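You operate a simulated robot arm through the tools that you are given. There is no shell and no other tool.

The job below is to be done with a simulated robot arm. You get a single attempt, and the scene is never put back.

TASK
Check that the yellow sensor switches on and off in the cold well.
Fine: cool till the lamp is green, knob all the way back, wait for red; only then put the sensor back where it stood. The other sensor stays. Set down upright: what you pick out.

It is judged by the outcome, as a careful person would: the job done as asked, and still so three seconds after it is handed in. It fails if anything else is knocked over, pushed out of place, dropped, spilled or broken.

THE ROBOT
A 7-joint arm with a fingered hand, fixed in place. Base frame: the origin is on the floor under the middle of its stand, x ahead of it, y to its left, z up. Readings come in m, degrees, newtons and seconds.
It reaches about 1.164 m from its shoulder. Its first joint turns from -166.0 to 166.0 degrees. Payload 4.7 kg.
The TCP is the grasp point between the finger pads, 0.036 m short of the fingertips. In the tool frame z runs along the fingers and y along their closing line. The gripper opens to 0.12 m; its body begins 0.042 m behind the TCP. The gripper is a hand of 5 fingers: y runs from the thumb to the fingers, the wrist lies at [-0.018, -0.122, -0.21] in the tool frame, and closing takes about 1.5 s.
Orientation is told as [roll, pitch, yaw] about the base's x, y, z axes, in that order, counted from this pose: with the fingers straight down and the wrist toward the robot, the tool's x, y and z point along [0, 1, 0], [1, 0, 0] and [0, 0, -1] of the base frame.

THE INTERFACE
- The arm moves only by the tool arm_command. Its arguments are lists of equal length, an entry for each row: "xyz": the shift along the base's x, y, z in m, a list of three; "angular": the turn, a rotation vector about the base's x, y, z in degrees, a list of three; "gripper": the finger opening in m, from 0 to 0.12. In form: {"xyz": [[tx, ty, tz], ...], "angular": [[ax, ay, az], ...], "gripper": [gripper, ...]}. A call has 1 to 20 rows; each row is the pose to reach, as a shift and turn from the pose commanded when the call began. A row lasts 0.2 s, in which the tool goes at most 0.05 m and 8.6 degrees; a call with a longer step from one row to the next is refused whole, and so is a gripper value outside its range. A pose out of reach is approached as far as the arm can. The call stops where the force on the tool passes 90 N (or 10 N more than at its start, if that is more) or the arm is blocked; 0.2 s more then pass. The fingers move at their own pace (about 0.045 m/s each) and stop on an object; they squeeze with about 28 N. The grip force told is the motor's: it shows also when the fingers shut on nothing. Time passes only in rows, and 0.2 s behind the last, so rows that repeat a pose let the fingers close. The reply holds the time, the measured pose of the TCP, the force on the tool along the base axes, the opening and the grip force, in the units named above and with some noise, with the torque about the TCP (base axes, N m) and any sound that the robot's microphone picked up.
- Cameras (640 x 400 px; columns grow to the right, rows downward): "scene" is fixed at [0.2202, 0.502, 1.5403]; the picture's right is [-0.37, -0.93, 0.00], its down [-0.78, 0.31, -0.55] and it looks along [0.51, -0.20, -0.84] (base axes); focal length 331 px, centre (320, 200). "wrist" rides on the gripper at [0.072, -0.091, -0.143] in the tool frame; the picture's right is [-0.80, 0.28, -0.53], its down [-0.53, -0.73, 0.42] and it looks along [-0.27, 0.62, 0.74] (tool axes); focal length 234 px, centre (320, 200).
- capture(camera): a new picture of that camera. It takes no simulated time.
- preshape(shape): the hand has 5 fingers and takes this shape, open, in about a second: jaw (thumb against the fingers, like two jaws); tri (thumb and two fingers); tip (a fingertip pinch); poke (one finger out to press); point (the index stretched); flat (the hand flat); cup (the hand cupped); fist (a fist). The gripper value then closes the fingers along that shape, each until it touches; the sizes above hold for jaw. It gives what a move gives, with no picture.
- pixel_to_xyz(camera, pixels): there is no depth. For up to 12 entries [column, row, z] of the newest picture of that camera ("zoom" is the newest enlarged one), the place [x, y] in the base frame at which the ray of that pixel passes the height z, good to about 0.002 m. It takes no simulated time.
- zoom(camera, box): a new picture of the part [left, top, right, bottom] of that camera's present view, enlarged. It takes no simulated time.
- finish_job(): hands the job in; it is judged then, once.

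Open the gripper and draw the arm clear of the work before you hand the job in, unless the task says otherwise.

The tools are called after ">>>" as a command line: name --argument value ..., lists and objects as JSON in quotes. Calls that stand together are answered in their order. arm_command: Moves the arm, as the interface text tells. Its arguments: {"type":"object","properties":{"xyz":{"type":"array","items":{"type":"array","items":{"type":"number"}}},"angular":{"type":"array","items":{"type":"array","items":{"type":"number"}}},"gripper":{"type":"array","items":{"type":"number"}}},"required":["xyz","angular","gripper"]} The other tools are called the same way: preshape (shape) gives the hand a shape; capture (camera) takes a picture; pixel_to_xyz (camera, pixels) gives the place at which the rays of pixels pass given heights; zoom (camera, box) takes an enlarged picture of a part of a camera's view; finish_job () hands the job in.

At the start:

```text
time: 0.0
ee_pos: [0.401, 0.2568, 1.1278]
tcp_rot: [0.0, 0.0, 0.0]
wrist_force: [1.1, -1.1, 0.6]
moment: [-0.02, 0.02, 0.03]
gripper_width: 0.1196
gripper_force: 0.0
shape: jaw
```

scene: 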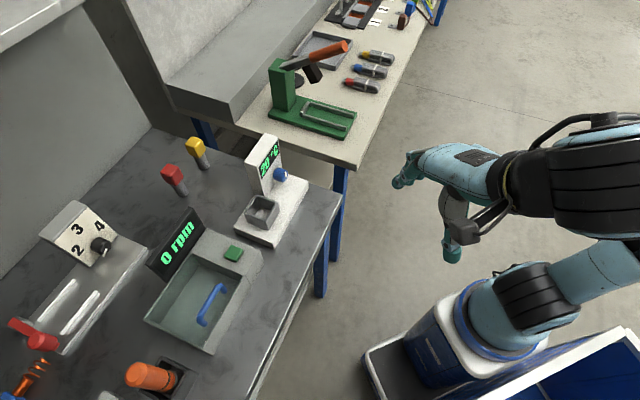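
wrist: 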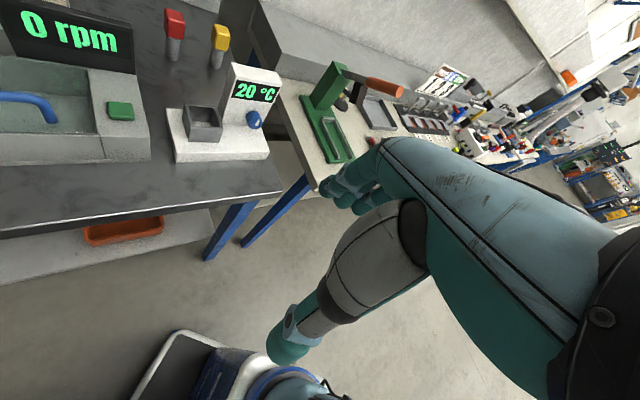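

The scene shows a cold-well device around pixel (265,190) with a "20 °C" display, a blue knob at (280,174), and red/yellow sensors at (173,178) and (196,150). I'll zoom in on that area from both cameras.

>>> zoom --camera "scene" --box '[140, 110, 340, 260]'

>>> zoom --camera "wrist" --box '[140, 0, 310, 170]'

```text
2.67 times, centred on (240, 185) of scene
```

zoom: 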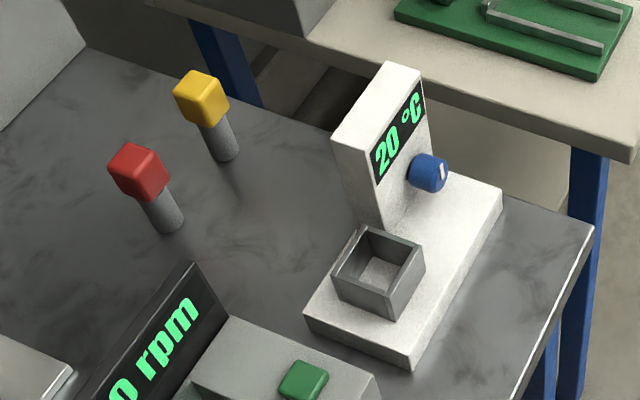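

```text
2.35 times, centred on (225, 85) of wrist
```

zoom: 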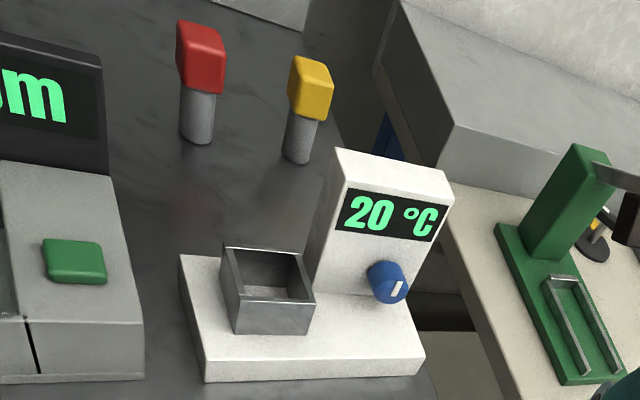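

The sensors stand on grey stems on the dark bench; the device has a square well and a blue knob on its face. I'll triangulate matching points from the two cameras at candidate heights.

>>> pixel_to_xyz --camera "scene" --pixels '[[204.4, 169.3, 0.7], [204.4, 169.3, 0.8], [204.4, 169.3, 0.9], [274.5, 248.7, 0.7], [274.5, 248.7, 0.8], [274.5, 248.7, 0.9], [280, 174, 0.8], [280, 174, 0.9], [280, 174, 1.0]]'

>>> pixel_to_xyz --camera "zoom" --pixels '[[298, 160, 0.7], [298, 160, 0.8], [298, 160, 0.9], [205, 380, 0.7], [205, 380, 0.8], [205, 380, 0.9], [388, 282, 0.8], [388, 282, 0.9], [388, 282, 1.0]]'

```text
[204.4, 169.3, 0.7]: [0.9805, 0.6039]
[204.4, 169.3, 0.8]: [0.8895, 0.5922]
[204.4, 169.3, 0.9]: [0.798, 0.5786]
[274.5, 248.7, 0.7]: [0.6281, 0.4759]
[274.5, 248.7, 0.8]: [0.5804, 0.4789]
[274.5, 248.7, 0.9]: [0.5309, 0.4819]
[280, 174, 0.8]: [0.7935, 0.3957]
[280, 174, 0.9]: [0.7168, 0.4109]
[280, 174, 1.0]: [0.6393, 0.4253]
```

```text
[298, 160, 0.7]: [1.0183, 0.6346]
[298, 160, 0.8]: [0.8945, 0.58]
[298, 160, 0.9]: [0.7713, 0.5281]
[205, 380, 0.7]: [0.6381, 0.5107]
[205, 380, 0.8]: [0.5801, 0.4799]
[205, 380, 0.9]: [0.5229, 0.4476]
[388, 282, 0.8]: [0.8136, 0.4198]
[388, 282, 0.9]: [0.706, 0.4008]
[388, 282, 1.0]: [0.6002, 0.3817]
```

The bench top is at z≈0.80 and the knob is near (0.74, 0.41, 0.87). I'll zoom closer on the device for exact geometry.

>>> zoom --camera "scene" --box '[225, 125, 321, 255]'

```text
3.08 times, centred on (273, 190) of scene
```

zoom: 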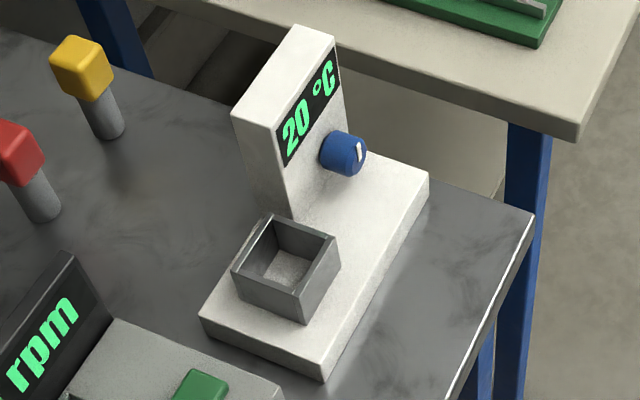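

>>> pixel_to_xyz --camera "zoom" --pixels '[[322, 382, 0.8], [320, 360, 0.83], [428, 172, 0.83], [200, 313, 0.83], [198, 325, 0.8], [425, 205, 0.8], [340, 238, 0.87], [270, 215, 0.87], [232, 268, 0.87], [302, 292, 0.87], [305, 322, 0.83], [535, 215, 0.8]]'

>>> zoom --camera "wrist" --box '[160, 50, 290, 170]'

```text
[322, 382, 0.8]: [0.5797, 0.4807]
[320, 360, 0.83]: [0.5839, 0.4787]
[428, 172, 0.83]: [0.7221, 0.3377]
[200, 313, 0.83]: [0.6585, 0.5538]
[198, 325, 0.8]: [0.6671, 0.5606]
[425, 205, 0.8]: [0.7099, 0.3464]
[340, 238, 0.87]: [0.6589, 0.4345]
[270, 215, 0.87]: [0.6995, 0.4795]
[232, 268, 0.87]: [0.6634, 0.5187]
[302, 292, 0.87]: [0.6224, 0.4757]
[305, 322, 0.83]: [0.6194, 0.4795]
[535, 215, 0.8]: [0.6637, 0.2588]
```

```text
3.33 times, centred on (225, 110) of wrist
```

zoom: 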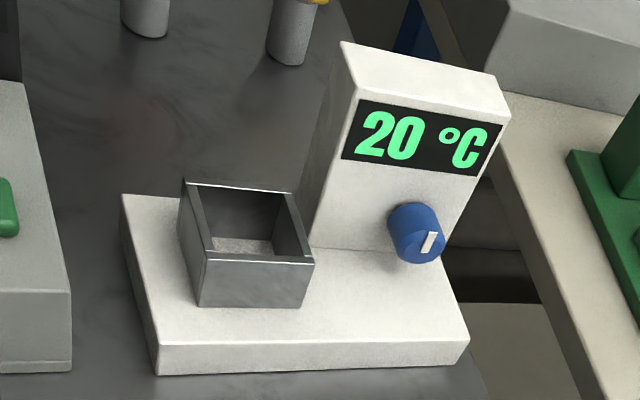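

>>> pixel_to_xyz --camera "zoom" --pixels '[[160, 375, 0.8], [158, 345, 0.83], [470, 340, 0.83], [470, 340, 0.82], [121, 196, 0.83], [292, 193, 0.87], [184, 180, 0.87], [207, 258, 0.87], [312, 262, 0.87], [298, 308, 0.83], [199, 305, 0.83], [199, 305, 0.82]]'

>>> pixel_to_xyz --camera "zoom" --pixels '[[425, 240, 0.85], [425, 240, 0.87], [425, 240, 0.89], [345, 42, 0.95], [345, 42, 0.98], [511, 118, 0.95], [511, 118, 0.98], [497, 75, 0.95], [497, 75, 0.98], [357, 95, 0.95], [357, 95, 0.98], [292, 193, 0.88]]'

```text
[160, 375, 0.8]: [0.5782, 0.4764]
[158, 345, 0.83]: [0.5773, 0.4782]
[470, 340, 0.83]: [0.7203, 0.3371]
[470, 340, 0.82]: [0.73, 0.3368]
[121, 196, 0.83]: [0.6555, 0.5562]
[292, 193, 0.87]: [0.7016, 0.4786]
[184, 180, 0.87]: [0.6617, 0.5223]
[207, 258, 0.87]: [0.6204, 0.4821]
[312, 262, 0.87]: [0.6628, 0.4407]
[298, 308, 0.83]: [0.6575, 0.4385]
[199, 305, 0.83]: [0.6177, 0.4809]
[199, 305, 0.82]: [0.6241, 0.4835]
```

```text
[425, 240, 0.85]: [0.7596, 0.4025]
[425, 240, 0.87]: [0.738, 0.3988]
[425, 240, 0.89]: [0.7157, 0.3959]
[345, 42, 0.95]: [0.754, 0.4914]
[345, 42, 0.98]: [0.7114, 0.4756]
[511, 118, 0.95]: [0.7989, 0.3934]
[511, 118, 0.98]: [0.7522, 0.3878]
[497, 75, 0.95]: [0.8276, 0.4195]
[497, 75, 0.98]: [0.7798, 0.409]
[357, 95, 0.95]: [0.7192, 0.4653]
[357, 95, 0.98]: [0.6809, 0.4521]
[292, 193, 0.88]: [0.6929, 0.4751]
```

Device geometry is consistent (base top z≈0.83, well centre ≈(0.661,0.479), rim ≈0.87, rotated 45°). Next, close zooms of the two sensors at scene (196,150)/(173,178) from both cameras.

>>> zoom --camera "scene" --box '[150, 125, 230, 205]'

>>> zoom --camera "wrist" --box '[155, 0, 255, 70]'

>>> capture --camera "scene"

```text
5.00 times, centred on (190, 165) of scene
```

zoom: 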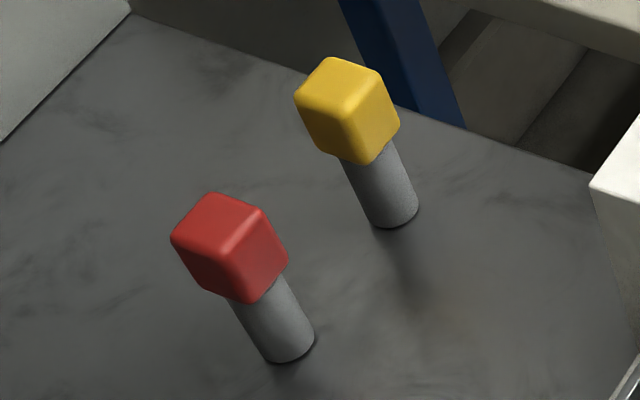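

```text
5.71 times, centred on (205, 35) of wrist
```

zoom: 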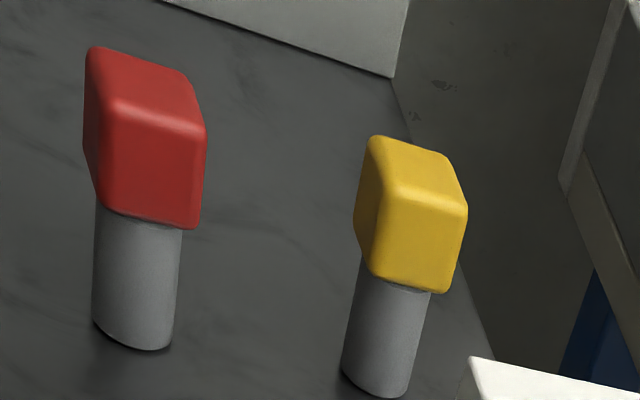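

```text
taken
```

scene: 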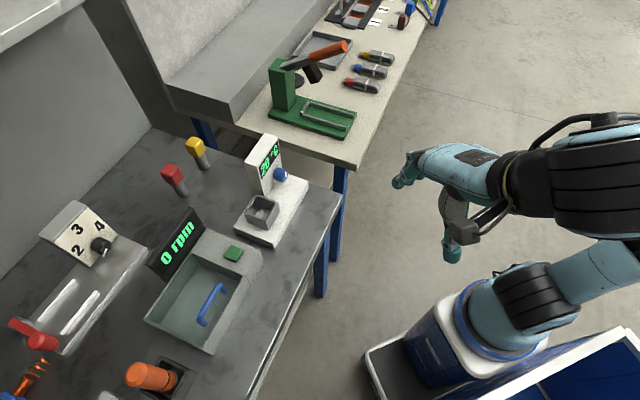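

>>> pixel_to_xyz --camera "scene" --pixels '[[205, 167, 0.8], [191, 136.6, 0.88], [202.6, 140.2, 0.88], [196.6, 147, 0.88], [185.4, 144, 0.88], [191, 136.6, 0.9], [202.6, 140.2, 0.9], [196.6, 147, 0.9], [185.4, 144, 0.9], [182.5, 195, 0.8], [285.0, 175.4, 0.87], [285.0, 175.4, 0.88]]'

>>> pixel_to_xyz --camera "zoom" --pixels '[[375, 385, 0.8], [372, 138, 0.88], [447, 158, 0.88], [467, 208, 0.88], [385, 190, 0.88], [372, 138, 0.9], [447, 158, 0.9], [467, 208, 0.9], [385, 190, 0.9], [132, 333, 0.8]]'

```text
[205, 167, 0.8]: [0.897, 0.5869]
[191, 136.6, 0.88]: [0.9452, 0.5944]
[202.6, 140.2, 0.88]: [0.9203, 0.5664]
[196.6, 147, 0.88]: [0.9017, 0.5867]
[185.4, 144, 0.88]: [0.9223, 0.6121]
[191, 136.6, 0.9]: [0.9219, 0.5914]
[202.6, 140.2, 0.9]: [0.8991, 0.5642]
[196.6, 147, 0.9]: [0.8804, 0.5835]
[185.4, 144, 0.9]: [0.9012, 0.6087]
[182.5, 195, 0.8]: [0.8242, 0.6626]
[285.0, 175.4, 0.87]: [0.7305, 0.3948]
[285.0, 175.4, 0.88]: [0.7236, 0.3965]
```

```text
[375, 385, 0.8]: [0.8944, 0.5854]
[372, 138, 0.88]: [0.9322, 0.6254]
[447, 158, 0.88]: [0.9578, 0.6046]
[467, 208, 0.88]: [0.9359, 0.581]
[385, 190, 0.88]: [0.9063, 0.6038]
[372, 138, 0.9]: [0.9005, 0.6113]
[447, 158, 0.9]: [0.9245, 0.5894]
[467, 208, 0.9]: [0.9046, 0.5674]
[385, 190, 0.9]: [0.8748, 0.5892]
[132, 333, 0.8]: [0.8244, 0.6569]
```

Yellow sensor: base ≈(0.896,0.586), head top z≈0.90, head aligned at 45°; red is ~0.10 m away at (0.824,0.66). I'll look at the tower geometry and the hand itself (scene ~(450,200)).

>>> pixel_to_xyz --camera "scene" --pixels '[[256.8, 166.6, 0.95], [256.8, 166.6, 0.98], [244.4, 162.4, 0.95], [244.4, 162.4, 0.98], [264.9, 133.2, 0.95], [264.9, 133.2, 0.98], [277.9, 138.7, 0.95], [277.9, 138.7, 0.98], [262.9, 196.2, 0.83], [256.5, 198, 0.83]]'

>>> zoom --camera "scene" --box '[370, 110, 530, 290]'

```text
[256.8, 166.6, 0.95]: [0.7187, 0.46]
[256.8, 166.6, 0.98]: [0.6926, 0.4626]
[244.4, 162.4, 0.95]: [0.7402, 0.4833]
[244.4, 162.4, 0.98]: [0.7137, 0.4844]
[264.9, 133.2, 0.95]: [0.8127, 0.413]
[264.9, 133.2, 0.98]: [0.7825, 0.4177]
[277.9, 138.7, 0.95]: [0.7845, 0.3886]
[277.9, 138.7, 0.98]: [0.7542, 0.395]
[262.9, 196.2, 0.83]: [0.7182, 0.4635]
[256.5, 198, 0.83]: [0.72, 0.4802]
```

```text
2.22 times, centred on (450, 200) of scene
```

zoom: 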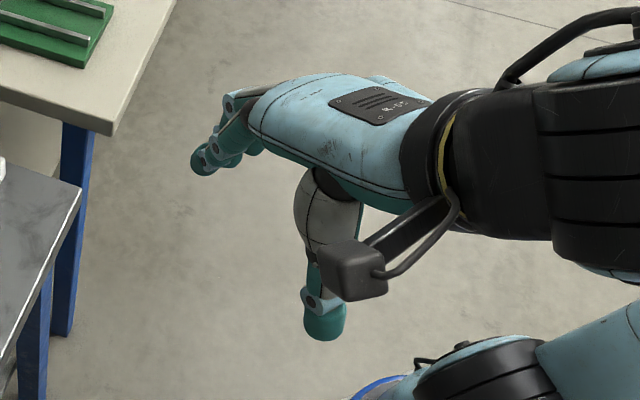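

The tower's front-left corner is ≈(0.716,0.462), top ≈0.955. The hand is open well clear of everything, so I'll try the "tip" shape here to see how compact it is.

>>> preshape --shape "tip"

>>> zoom --camera "scene" --box '[370, 110, 530, 290]'

>>> capture --camera "wrist"

>>> preshape --shape "tri"

>>> zoom --camera "scene" --box '[370, 110, 530, 290]'

>>> capture --camera "wrist"

```text
time: 0.9
ee_pos: [0.4009, 0.2569, 1.1289]
tcp_rot: [-0.1, 0.0, 0.0]
wrist_force: [0.6, 0.0, -0.1]
moment: [0.03, -0.01, -0.02]
gripper_width: 0.1194
gripper_force: 0.1
shape: tip
```

```text
2.22 times, centred on (450, 200) of scene
```

zoom: 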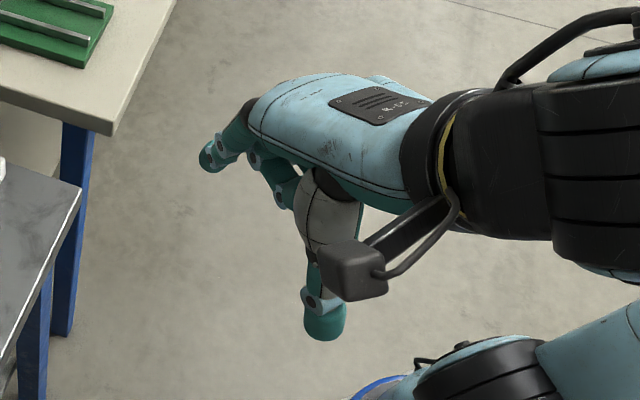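

```text
taken
```

wrist: 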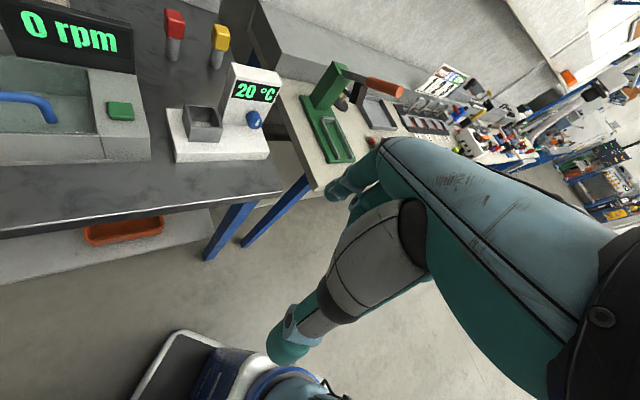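

```text
time: 1.8
ee_pos: [0.3997, 0.2553, 1.1274]
tcp_rot: [0.0, 0.0, -0.1]
wrist_force: [0.6, 1.1, -0.9]
moment: [-0.03, -0.02, 0.02]
gripper_width: 0.1196
gripper_force: 0.0
shape: tri
```

```text
2.22 times, centred on (450, 200) of scene
```

zoom: 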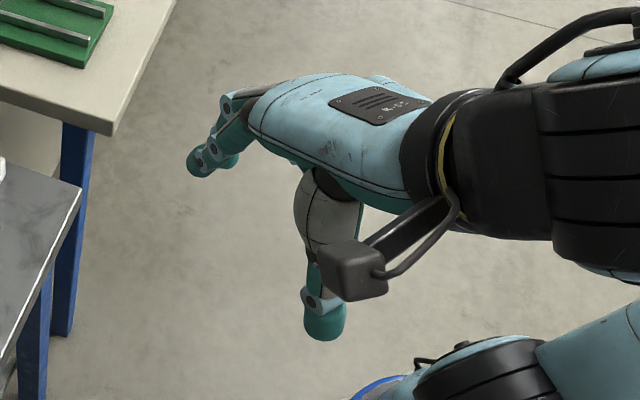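

```text
taken
```

wrist: 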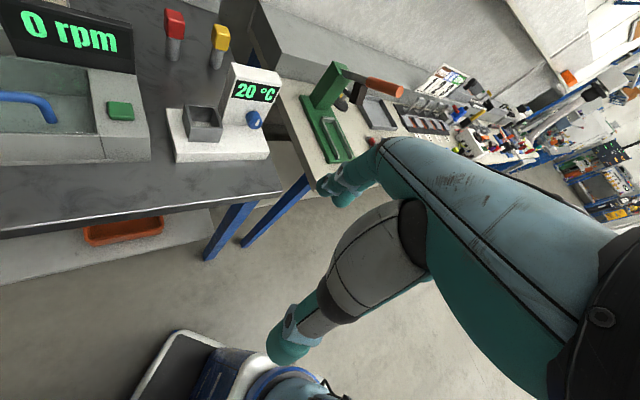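

Both shapes keep the thumb and curl some fingers. I'll close the tri shape in the air to see where pads meet relative to the TCP.

>>> arm_command --xyz '[[0, 0, 0], [0, 0, 0], [0, 0, 0], [0, 0, 0], [0, 0, 0], [0, 0, 0], [0, 0, 0], [0, 0, 0]]' --angular '[[0, 0, 0], [0, 0, 0], [0, 0, 0], [0, 0, 0], [0, 0, 0], [0, 0, 0], [0, 0, 0], [0, 0, 0]]' --gripper '[0.03, 0.03, 0.03, 0.03, 0.03, 0.03, 0.03, 0.03]'

>>> zoom --camera "wrist" --box '[240, 120, 440, 370]'

>>> zoom --camera "scene" --box '[370, 110, 530, 290]'

>>> capture --camera "wrist"

>>> capture --camera "scene"

```text
time: 3.6
ee_pos: [0.4004, 0.2564, 1.1269]
tcp_rot: [0.0, 0.0, 0.0]
wrist_force: [0.7, -0.2, 0.5]
moment: [-0.01, 0.0, 0.03]
gripper_width: 0.0301
gripper_force: 0.0
shape: tri
```

```text
1.60 times, centred on (340, 245) of wrist
```

zoom: 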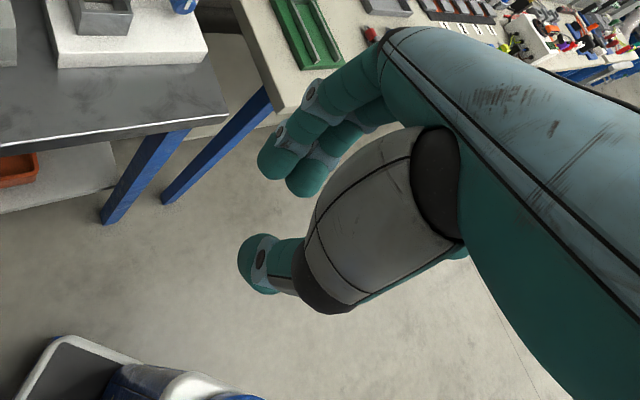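

```text
2.22 times, centred on (450, 200) of scene
```

zoom: 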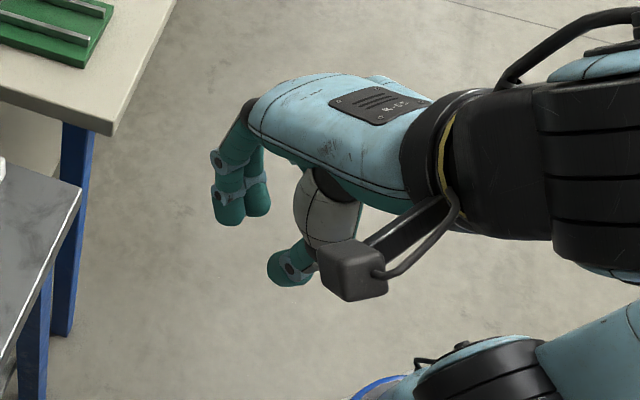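

```text
taken
```

wrist: 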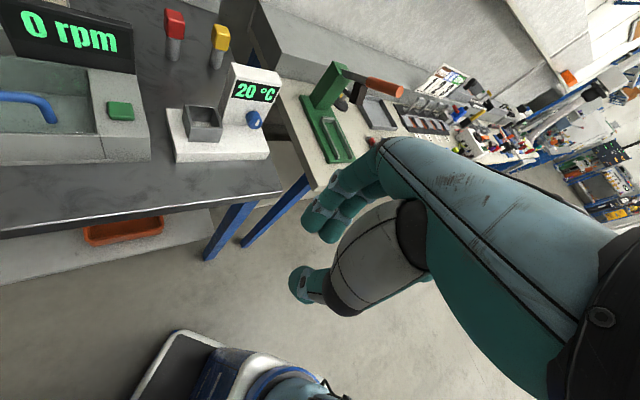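

```text
taken
```

scene: 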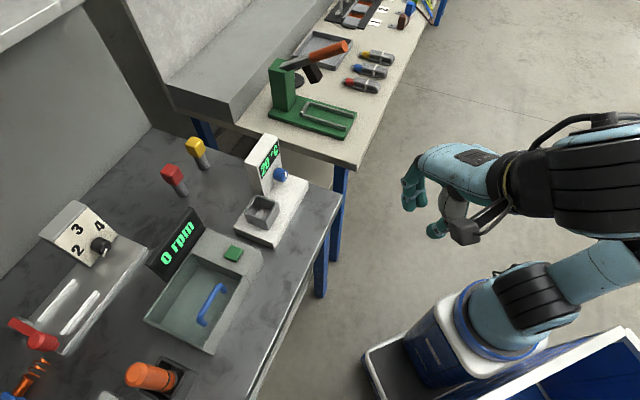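

In tri, index and middle oppose the thumb around the TCP, ring/pinky curled on the tool −x side. Before moving, I'll check how close the wall behind the sensors is (scene base line from (150,127) to (0,278)).

>>> pixel_to_xyz --camera "scene" --pixels '[[150, 127, 0.8], [0, 278, 0.8], [340, 193, 0.8], [245, 398, 0.8], [75, 200, 0.8], [252, 222, 0.83], [254, 216, 0.835]]'

```text
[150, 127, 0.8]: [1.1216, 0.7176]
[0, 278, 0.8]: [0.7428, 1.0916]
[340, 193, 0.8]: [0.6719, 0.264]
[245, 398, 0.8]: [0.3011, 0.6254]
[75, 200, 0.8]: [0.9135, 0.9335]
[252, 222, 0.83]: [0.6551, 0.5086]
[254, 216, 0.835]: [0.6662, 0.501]
```

The wall is ~0.25 m behind the yellow sensor, so there's room. I move at the current height to above the yellow sensor while yawing 45° so the closing line matches its head faces.

>>> arm_command --xyz '[[0.0354, 0.0236, 0], [0.0707, 0.0472, 0], [0.1061, 0.0707, 0], [0.1414, 0.0943, 0], [0.1768, 0.1179, 0], [0.2121, 0.1414, 0], [0.2475, 0.165, 0], [0.2828, 0.1886, 0], [0.3182, 0.2122, 0], [0.3535, 0.2358, 0], [0.3889, 0.2593, 0], [0.4242, 0.2829, 0], [0.4596, 0.3065, 0], [0.495, 0.33, 0], [0.495, 0.33, 0]]' --angular '[[0, 0, 3.2], [0, 0, 6.4], [0, 0, 9.6], [0, 0, 12.9], [0, 0, 16.1], [0, 0, 19.3], [0, 0, 22.5], [0, 0, 25.7], [0, 0, 28.9], [0, 0, 32.1], [0, 0, 35.4], [0, 0, 38.6], [0, 0, 41.8], [0, 0, 45], [0, 0, 45]]' --gripper '[0.09, 0.09, 0.09, 0.09, 0.09, 0.09, 0.09, 0.09, 0.09, 0.09, 0.09, 0.09, 0.09, 0.09, 0.09]'

>>> capture --camera "wrist"

>>> capture --camera "scene"

```text
time: 6.8
ee_pos: [0.8959, 0.5852, 1.1263]
tcp_rot: [0.0, 0.1, 44.9]
wrist_force: [0.1, 0.4, -1.3]
moment: [-0.01, 0.01, 0.0]
gripper_width: 0.0897
gripper_force: 0.0
shape: tri
```

```text
taken
```

wrist: 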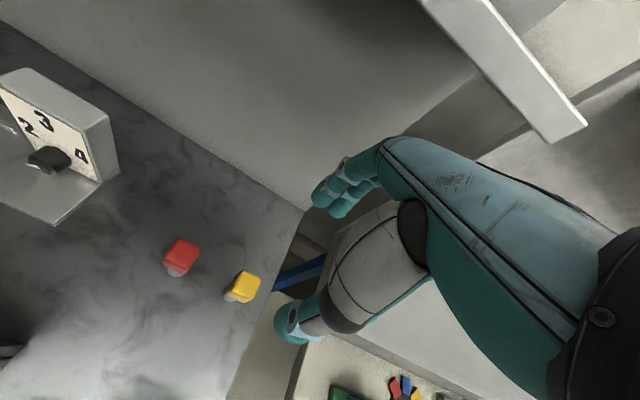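

```text
taken
```

scene: 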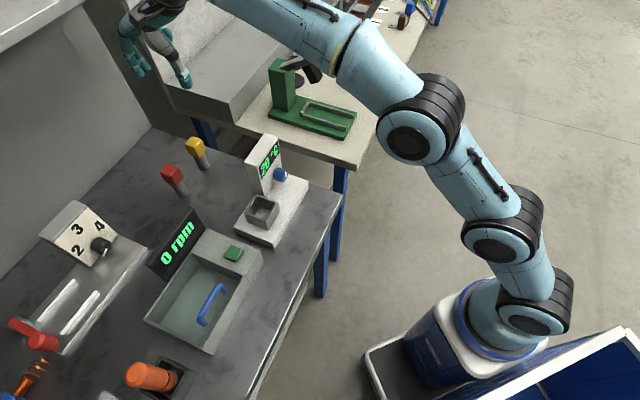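

Reached above the yellow sensor. I'll zoom the wrist camera on the sensors (around (180,255) and (243,288)) to refine their positions.

>>> zoom --camera "wrist" --box '[150, 225, 280, 315]'

```text
4.44 times, centred on (215, 270) of wrist
```

zoom: 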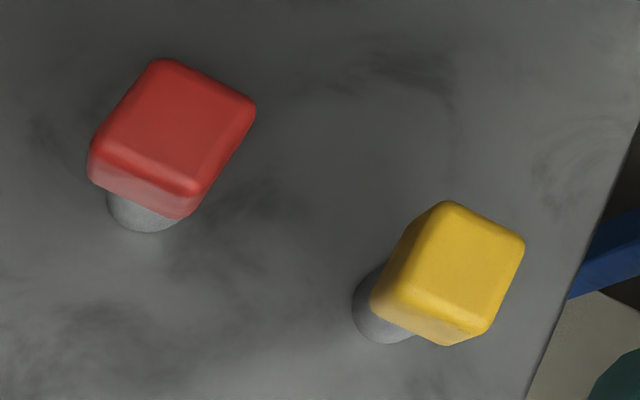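

>>> pixel_to_xyz --camera "zoom" --pixels '[[445, 203, 0.9], [523, 243, 0.9], [488, 322, 0.9], [400, 280, 0.9], [462, 262, 0.9], [180, 120, 0.9], [384, 310, 0.8], [160, 62, 0.9], [254, 105, 0.9], [205, 190, 0.9], [105, 140, 0.9]]'

```text
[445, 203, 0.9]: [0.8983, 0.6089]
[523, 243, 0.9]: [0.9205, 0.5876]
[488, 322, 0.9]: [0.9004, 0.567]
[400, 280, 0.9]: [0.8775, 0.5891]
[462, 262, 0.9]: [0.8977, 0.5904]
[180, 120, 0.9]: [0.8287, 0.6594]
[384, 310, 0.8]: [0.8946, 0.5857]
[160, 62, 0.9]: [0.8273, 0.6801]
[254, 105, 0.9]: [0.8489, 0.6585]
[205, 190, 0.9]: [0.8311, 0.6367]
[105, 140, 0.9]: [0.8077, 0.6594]
```

Refined yellow centre ≈(0.8975,0.587), head edges at 45°, ~0.035 wide. I descend to z≈0.95 (tips just above the head) and check.

>>> arm_command --xyz '[[0.001, 0.001, -0.04], [0.001, 0.001, -0.08], [0.001, 0.001, -0.12], [0.001, 0.001, -0.15], [0.001, 0.001, -0.175], [0.001, 0.001, -0.175]]' --angular '[[0, 0, 0], [0, 0, 0], [0, 0, 0], [0, 0, 0], [0, 0, 0], [0, 0, 0]]' --gripper '[0.09, 0.09, 0.09, 0.09, 0.09, 0.09]'

>>> capture --camera "wrist"

>>> capture --camera "scene"

```text
time: 8.2
ee_pos: [0.8975, 0.5861, 0.9535]
tcp_rot: [0.0, 0.0, 45.0]
wrist_force: [0.1, -0.1, 0.2]
moment: [0.0, 0.01, -0.03]
gripper_width: 0.0898
gripper_force: 0.1
shape: tri
```

```text
taken
```

wrist: 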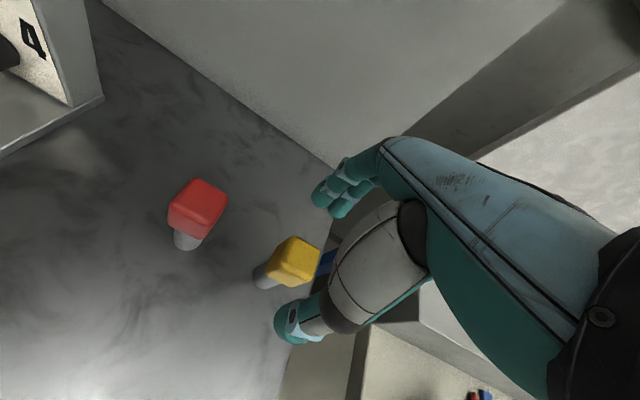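

```text
taken
```

scene: 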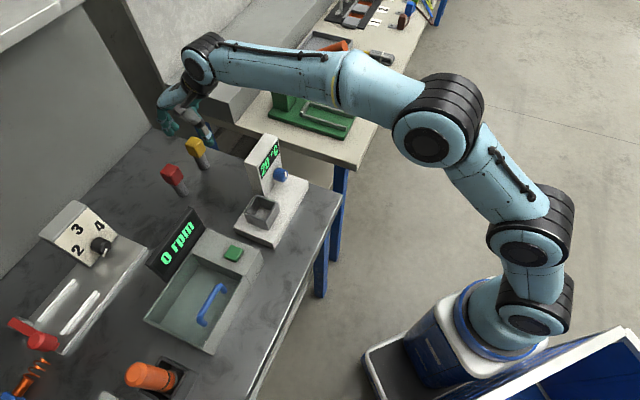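

The head at (293,262) lies between thumb (285,320) and fingers (330,200). I lower another 3.5 cm and check again before reaching grasp height.

>>> arm_command --xyz '[[0, 0.0005, -0.02], [0, 0.0005, -0.035], [0, 0.0005, -0.035]]' --angular '[[0, 0, 0], [0, 0, 0], [0, 0, 0]]' --gripper '[0.09, 0.09, 0.09]'

>>> zoom --camera "wrist" --box '[230, 160, 390, 340]'

>>> zoom --camera "scene" --box '[140, 70, 240, 210]'

```text
time: 9.0
ee_pos: [0.8965, 0.5874, 0.9175]
tcp_rot: [0.0, 0.0, 45.0]
wrist_force: [0.8, 0.6, -0.3]
moment: [0.0, 0.02, -0.02]
gripper_width: 0.09
gripper_force: 0.0
shape: tri
```

```text
2.22 times, centred on (310, 250) of wrist
```

zoom: 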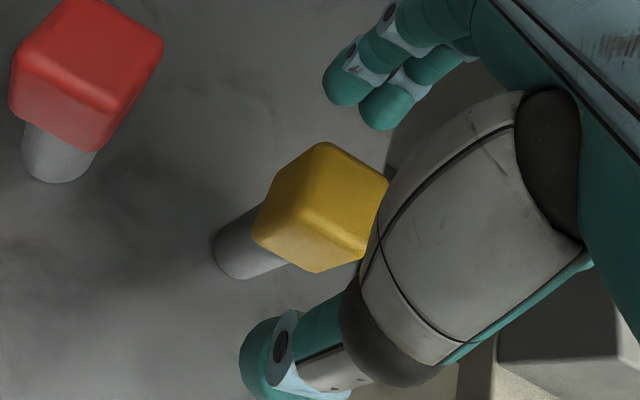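

```text
2.86 times, centred on (190, 140) of scene
```

zoom: 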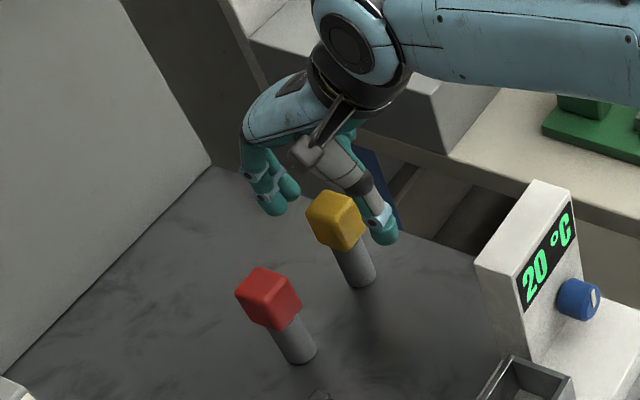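

The head sits between thumb and fingers with clearance. I lower to z≈0.89 and close the fingers on the head.

>>> arm_command --xyz '[[0, 0, -0.015], [0, 0, -0.027], [0, 0, -0.027], [0, 0, -0.027], [0, 0, -0.027], [0, 0, -0.027], [0, 0, -0.027], [0, 0, -0.027], [0, 0, -0.027], [0, 0, -0.027], [0, 0, -0.027]]' --angular '[[0, 0, 0], [0, 0, 0], [0, 0, 0], [0, 0, 0], [0, 0, 0], [0, 0, 0], [0, 0, 0], [0, 0, 0], [0, 0, 0], [0, 0, 0], [0, 0, 0]]' --gripper '[0.09, 0.09, 0.06, 0.05, 0.045, 0.04, 0.035, 0.03, 0.02, 0.01, 0.01]'

>>> zoom --camera "wrist" --box '[230, 160, 390, 340]'

>>> zoom --camera "scene" --box '[140, 70, 240, 210]'

```text
time: 11.4
ee_pos: [0.8956, 0.5886, 0.8903]
tcp_rot: [0.1, 0.0, 45.1]
wrist_force: [-0.6, -0.2, -0.2]
moment: [0.0, 0.0, 0.0]
gripper_width: 0.0308
gripper_force: 28.3
shape: tri
```

```text
2.22 times, centred on (310, 250) of wrist
```

zoom: 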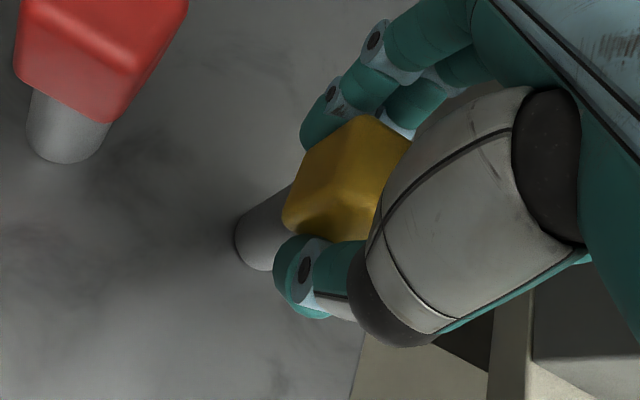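

```text
2.86 times, centred on (190, 140) of scene
```

zoom: 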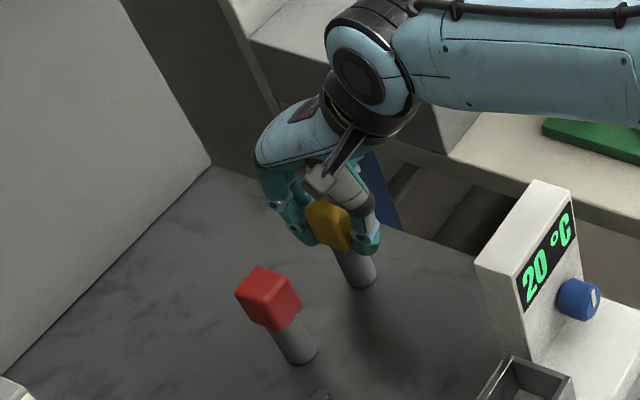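

The grip holds (0.031 m opening, 28 N). I lift straight up 0.12 m and check for slip.

>>> arm_command --xyz '[[0, 0, 0.01], [0, 0, 0.03], [0, 0, 0.06], [0, 0, 0.09], [0, 0, 0.12], [0, 0, 0.12]]' --angular '[[0, 0, 0], [0, 0, 0], [0, 0, 0], [0, 0, 0], [0, 0, 0], [0, 0, 0]]' --gripper '[0.01, 0.01, 0.01, 0.01, 0.01, 0.01]'

>>> zoom --camera "wrist" --box '[230, 160, 390, 340]'

>>> zoom --camera "scene" --box '[120, 40, 260, 210]'

```text
time: 12.8
ee_pos: [0.8984, 0.5876, 1.0104]
tcp_rot: [0.1, 0.1, 45.0]
wrist_force: [-0.3, 0.5, -1.1]
moment: [-0.01, -0.03, 0.03]
gripper_width: 0.0307
gripper_force: 27.9
shape: tri
```

```text
2.22 times, centred on (310, 250) of wrist
```

zoom: 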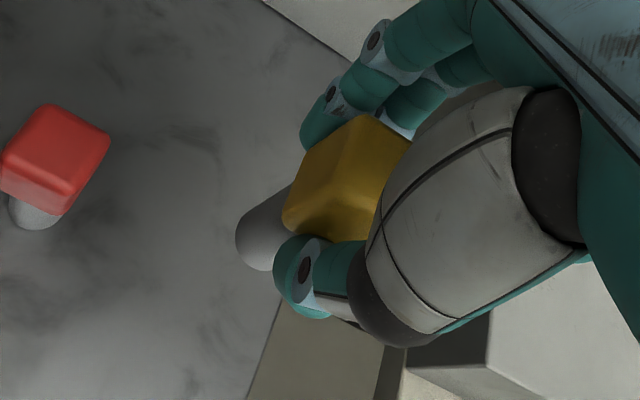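

```text
2.35 times, centred on (190, 125) of scene
```

zoom: 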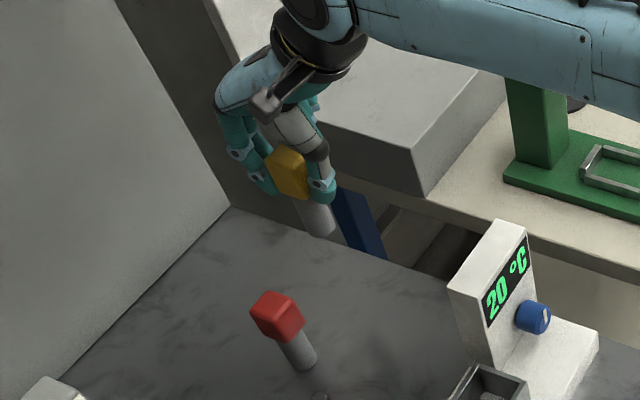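

The sensor is held upright with no slip. I carry it at z≈1.08 over to above the well (0.661,0.479), yawing to 90° so the fingers stay clear of the display tower.

>>> arm_command --xyz '[[0, 0, 0.035], [0, 0, 0.07], [-0.0236, -0.0109, 0.07], [-0.0472, -0.0218, 0.07], [-0.0708, -0.0327, 0.07], [-0.0944, -0.0436, 0.07], [-0.118, -0.0545, 0.07], [-0.1416, -0.0654, 0.07], [-0.1652, -0.0763, 0.07], [-0.1888, -0.0872, 0.07], [-0.2124, -0.0981, 0.07], [-0.236, -0.109, 0.07], [-0.236, -0.109, 0.07]]' --angular '[[0, 0, 0], [0, 0, 0], [0, 0, 4.5], [0, 0, 9], [0, 0, 13.5], [0, 0, 18], [0, 0, 22.5], [0, 0, 27], [0, 0, 31.5], [0, 0, 36], [0, 0, 40.5], [0, 0, 45], [0, 0, 45]]' --gripper '[0.01, 0.01, 0.01, 0.01, 0.01, 0.01, 0.01, 0.01, 0.01, 0.01, 0.01, 0.01, 0.01]'

>>> capture --camera "wrist"

>>> capture --camera "scene"

```text
time: 15.6
ee_pos: [0.6598, 0.4786, 1.0807]
tcp_rot: [0.1, 0.0, 90.2]
wrist_force: [0.1, -0.4, -0.7]
moment: [0.01, 0.01, 0.02]
gripper_width: 0.0306
gripper_force: 28.1
shape: tri
```

```text
taken
```

wrist: 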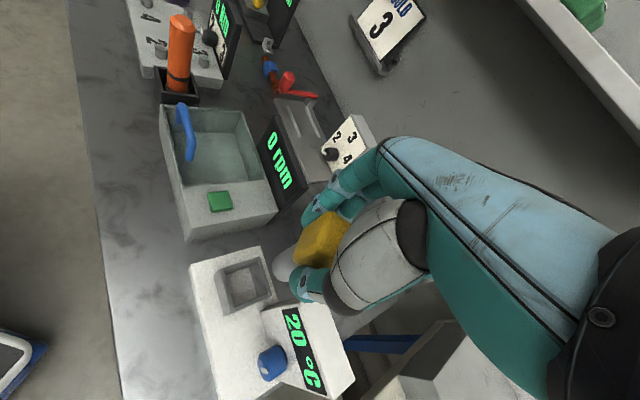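

```text
taken
```

scene: 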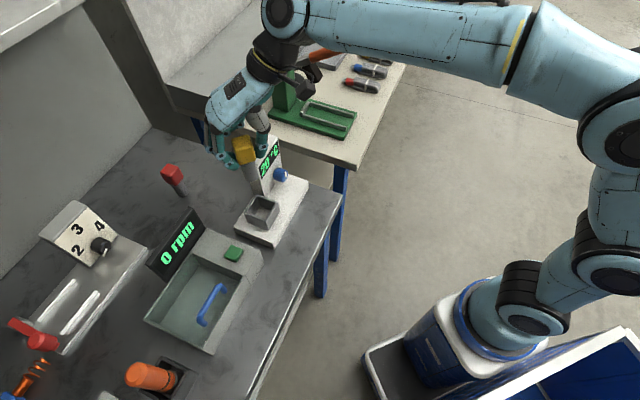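

Above the well now. I zoom both views to check the stem bottom versus the well opening.

>>> zoom --camera "scene" --box '[190, 100, 320, 250]'

>>> zoom --camera "wrist" --box '[180, 190, 360, 390]'

```text
2.67 times, centred on (255, 175) of scene
```

zoom: 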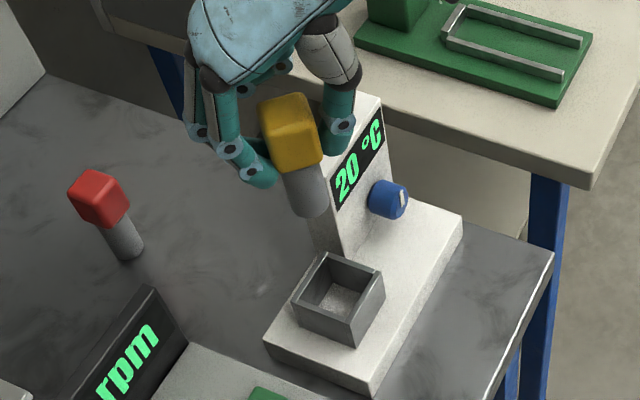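

```text
2.00 times, centred on (270, 290) of wrist
```

zoom: 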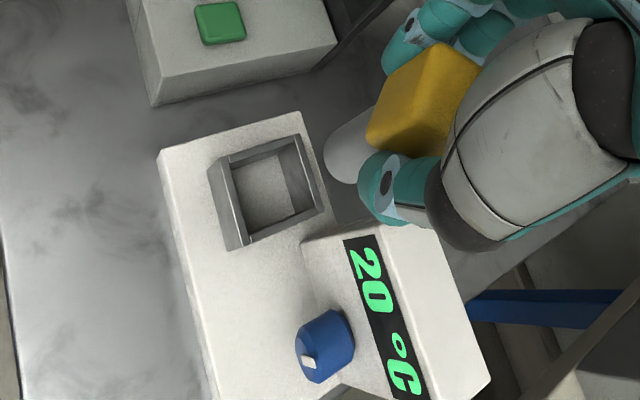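

>>> pixel_to_xyz --camera "zoom" --pixels '[[210, 165, 0.872], [299, 136, 0.872], [325, 208, 0.872], [234, 250, 0.872], [220, 160, 0.872], [345, 162, 0.99]]'

>>> pixel_to_xyz --camera "scene" --pixels '[[251.3, 176.9, 0.99], [256.5, 195.3, 0.872], [279, 203.2, 0.872], [266.6, 220.7, 0.872], [244.5, 211.2, 0.872]]'

```text
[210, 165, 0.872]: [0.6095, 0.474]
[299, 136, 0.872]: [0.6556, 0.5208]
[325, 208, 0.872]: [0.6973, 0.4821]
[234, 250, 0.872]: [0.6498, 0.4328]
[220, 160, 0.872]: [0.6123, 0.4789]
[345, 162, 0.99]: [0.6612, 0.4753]
```

```text
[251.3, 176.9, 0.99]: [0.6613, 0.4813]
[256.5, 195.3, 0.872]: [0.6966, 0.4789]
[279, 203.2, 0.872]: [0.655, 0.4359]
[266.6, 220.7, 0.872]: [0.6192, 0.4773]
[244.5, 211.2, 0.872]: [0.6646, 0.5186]
```

Well centre estimates spread 0.653–0.661 in x, so I zoom tighter on the well for a more exact fix.

>>> zoom --camera "wrist" --box '[210, 240, 290, 330]'

>>> zoom --camera "scene" --box '[230, 165, 300, 245]'

```text
4.44 times, centred on (250, 285) of wrist
```

zoom: 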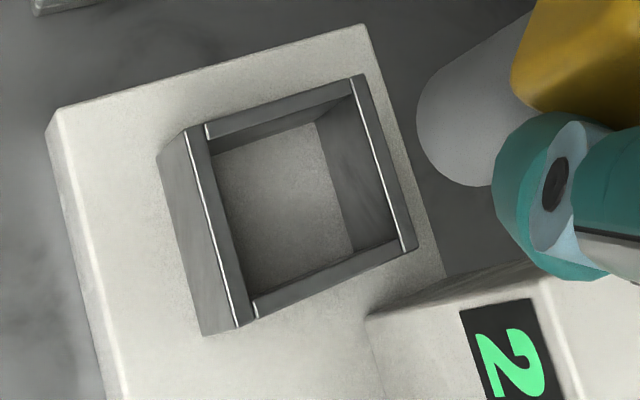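

```text
5.00 times, centred on (265, 205) of scene
```

zoom: 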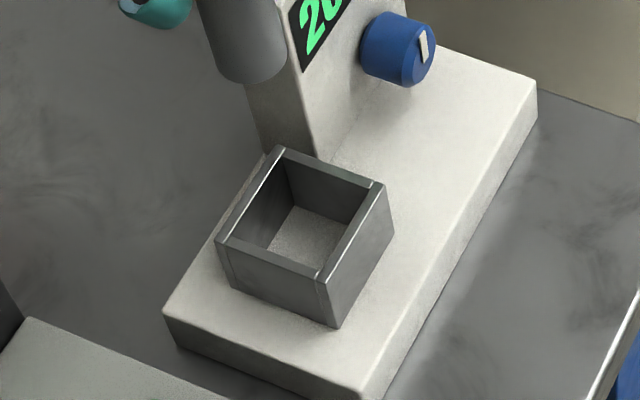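

>>> pixel_to_xyz --camera "wrist" --pixels '[[219.6, 269.2, 0.872], [259.7, 256.6, 0.872], [271.6, 296.2, 0.872], [231.3, 313.8, 0.872], [217.8, 327, 0.83]]'

>>> pixel_to_xyz --camera "zoom" --pixels '[[280, 147, 0.872], [385, 183, 0.872], [321, 280, 0.872], [217, 240, 0.872], [338, 328, 0.83], [245, 65, 0.99]]'

```text
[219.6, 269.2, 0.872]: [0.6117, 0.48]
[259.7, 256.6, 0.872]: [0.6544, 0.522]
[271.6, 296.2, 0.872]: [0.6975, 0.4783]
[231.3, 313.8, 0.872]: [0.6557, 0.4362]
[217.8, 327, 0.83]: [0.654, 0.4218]
```

```text
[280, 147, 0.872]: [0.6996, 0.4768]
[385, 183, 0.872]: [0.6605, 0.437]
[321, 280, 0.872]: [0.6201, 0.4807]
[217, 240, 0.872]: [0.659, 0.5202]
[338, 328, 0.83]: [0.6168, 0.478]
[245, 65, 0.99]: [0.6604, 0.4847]
```

Well centre ≈(0.656,0.479); the stem bottom is ≈(0.661,0.479). I shift 4 mm in −x and lower until the stem bottom is just above the rim.

>>> arm_command --xyz '[[-0.004, 0, -0.03], [-0.004, 0, -0.06], [-0.004, 0, -0.09], [-0.004, 0, -0.1], [-0.004, 0, -0.1]]' --angular '[[0, 0, 0], [0, 0, 0], [0, 0, 0], [0, 0, 0], [0, 0, 0]]' --gripper '[0.01, 0.01, 0.01, 0.01, 0.01]'

>>> zoom --camera "wrist" --box '[230, 180, 350, 330]'

>>> zoom --camera "scene" --box '[220, 130, 310, 250]'

```text
time: 16.8
ee_pos: [0.657, 0.4796, 0.9812]
tcp_rot: [0.0, 0.0, 90.0]
wrist_force: [-0.2, -0.7, -0.5]
moment: [0.02, -0.01, 0.01]
gripper_width: 0.0308
gripper_force: 28.1
shape: tri
```

```text
2.67 times, centred on (290, 255) of wrist
```

zoom: 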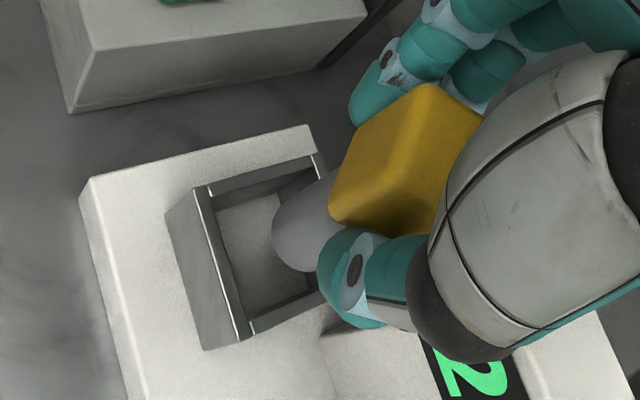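

```text
3.33 times, centred on (265, 190) of scene
```

zoom: 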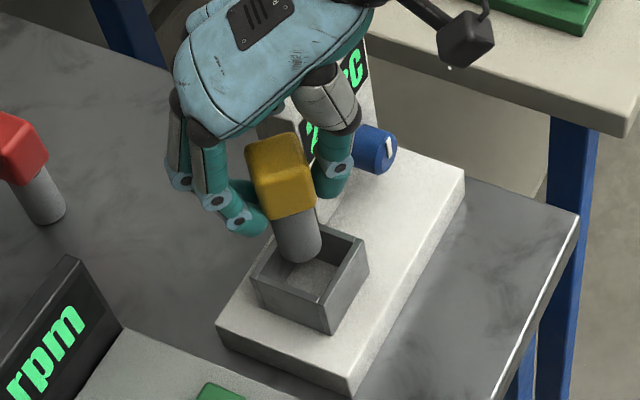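

>>> pixel_to_xyz --camera "scene" --pixels '[[259, 202.3, 0.8905], [261.15, 207.5, 0.872], [261.15, 207.5, 0.877]]'

>>> pixel_to_xyz --camera "wrist" --pixels '[[245, 252, 0.872], [277.5, 236.9, 0.872], [257, 305, 0.872], [286.5, 261, 0.8905]]'

```text
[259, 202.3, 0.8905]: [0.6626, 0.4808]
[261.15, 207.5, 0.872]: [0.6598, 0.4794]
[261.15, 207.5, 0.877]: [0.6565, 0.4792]
```

```text
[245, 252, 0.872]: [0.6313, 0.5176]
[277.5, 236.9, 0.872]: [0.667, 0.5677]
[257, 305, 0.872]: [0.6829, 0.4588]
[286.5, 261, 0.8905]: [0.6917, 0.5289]
```

Relative to the well centre in the scene view the stem is ~3–5 mm too far in +x. I shift −3 mm in x, −1 mm in y and lower into the well slowly.

>>> arm_command --xyz '[[-0.003, -0.001, 0], [-0.003, -0.001, -0.01], [-0.003, -0.001, -0.02], [-0.003, -0.001, -0.03], [-0.003, -0.001, -0.03]]' --angular '[[0, 0, 0], [0, 0, 0], [0, 0, 0], [0, 0, 0], [0, 0, 0]]' --gripper '[0.01, 0.01, 0.01, 0.01, 0.01]'

>>> zoom --camera "scene" --box '[230, 165, 300, 245]'

>>> zoom --camera "wrist" --box '[230, 180, 350, 330]'

```text
time: 18.0
ee_pos: [0.6544, 0.4784, 0.9507]
tcp_rot: [0.0, 0.0, 90.0]
wrist_force: [0.7, -1.4, -0.3]
moment: [0.04, 0.01, 0.01]
gripper_width: 0.0308
gripper_force: 28.0
shape: tri
```

```text
5.00 times, centred on (265, 205) of scene
```

zoom: 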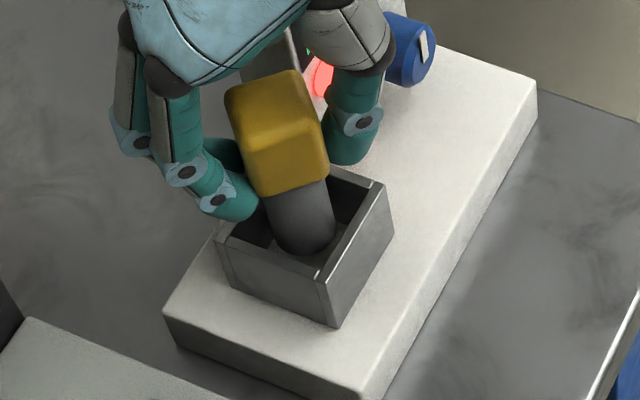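

```text
2.67 times, centred on (290, 255) of wrist
```

zoom: 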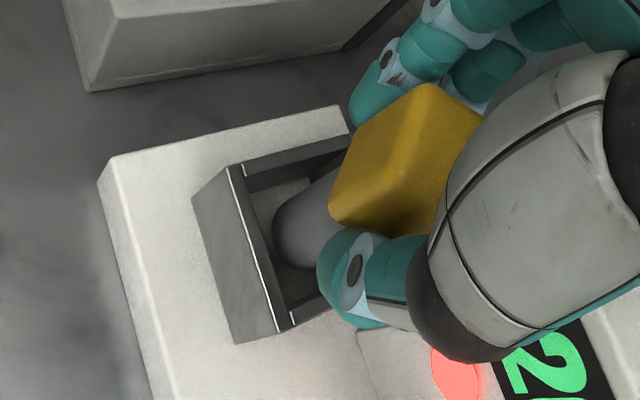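

The stem is inside the well and a red lamp has lit on the tower face (wrist zoom (455,375)). I lower further in small steps and watch the force for floor contact.

>>> arm_command --xyz '[[0, 0, -0.008], [0, 0, -0.014], [0, 0, -0.017], [0, 0, -0.017]]' --angular '[[0, 0, 0], [0, 0, 0], [0, 0, 0], [0, 0, 0]]' --gripper '[0.01, 0.01, 0.01, 0.01]'

>>> zoom --camera "scene" --box '[230, 165, 300, 245]'

```text
time: 19.0
ee_pos: [0.6539, 0.4788, 0.9336]
tcp_rot: [0.0, -0.1, 90.0]
wrist_force: [-0.5, 0.3, -1.3]
moment: [0.0, 0.01, 0.03]
gripper_width: 0.031
gripper_force: 28.3
shape: tri
```

```text
5.00 times, centred on (265, 205) of scene
```

zoom: 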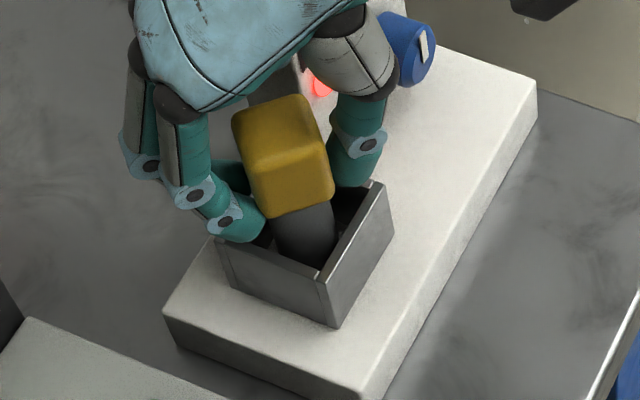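

No contact yet (force ≈0). I continue in 2 mm steps.

>>> arm_command --xyz '[[0, 0, -0.002], [0, 0, -0.004], [0, 0, -0.006], [0, 0, -0.006]]' --angular '[[0, 0, 0], [0, 0, 0], [0, 0, 0], [0, 0, 0]]' --gripper '[0.01, 0.01, 0.01, 0.01]'

```text
time: 20.0
ee_pos: [0.654, 0.4781, 0.9279]
tcp_rot: [0.0, 0.0, 90.0]
wrist_force: [-0.3, -0.6, -1.0]
moment: [0.02, 0.0, 0.02]
gripper_width: 0.0311
gripper_force: 27.5
shape: tri
```

Still no contact at z=0.928; I go on in smaller steps.

>>> arm_command --xyz '[[0, 0, -0.0015], [0, 0, -0.003], [0, 0, -0.0045], [0, 0, -0.0045]]' --angular '[[0, 0, 0], [0, 0, 0], [0, 0, 0], [0, 0, 0]]' --gripper '[0.01, 0.01, 0.01, 0.01]'

>>> zoom --camera "scene" --box '[230, 165, 300, 245]'

>>> zoom --camera "wrist" --box '[230, 180, 350, 330]'

```text
time: 21.0
ee_pos: [0.6542, 0.4777, 0.9248]
tcp_rot: [0.0, -0.1, 89.9]
wrist_force: [-0.5, -1.8, 10.2]
moment: [-0.07, 0.01, -0.01]
gripper_width: 0.0312
gripper_force: 28.2
shape: tri
```

```text
5.00 times, centred on (265, 205) of scene
```

zoom: 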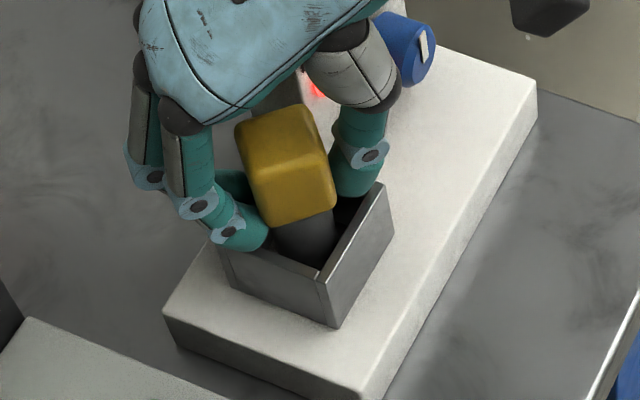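

```text
2.67 times, centred on (290, 255) of wrist
```

zoom: 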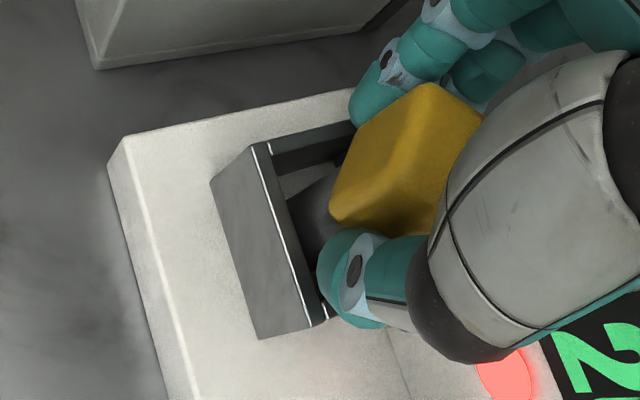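

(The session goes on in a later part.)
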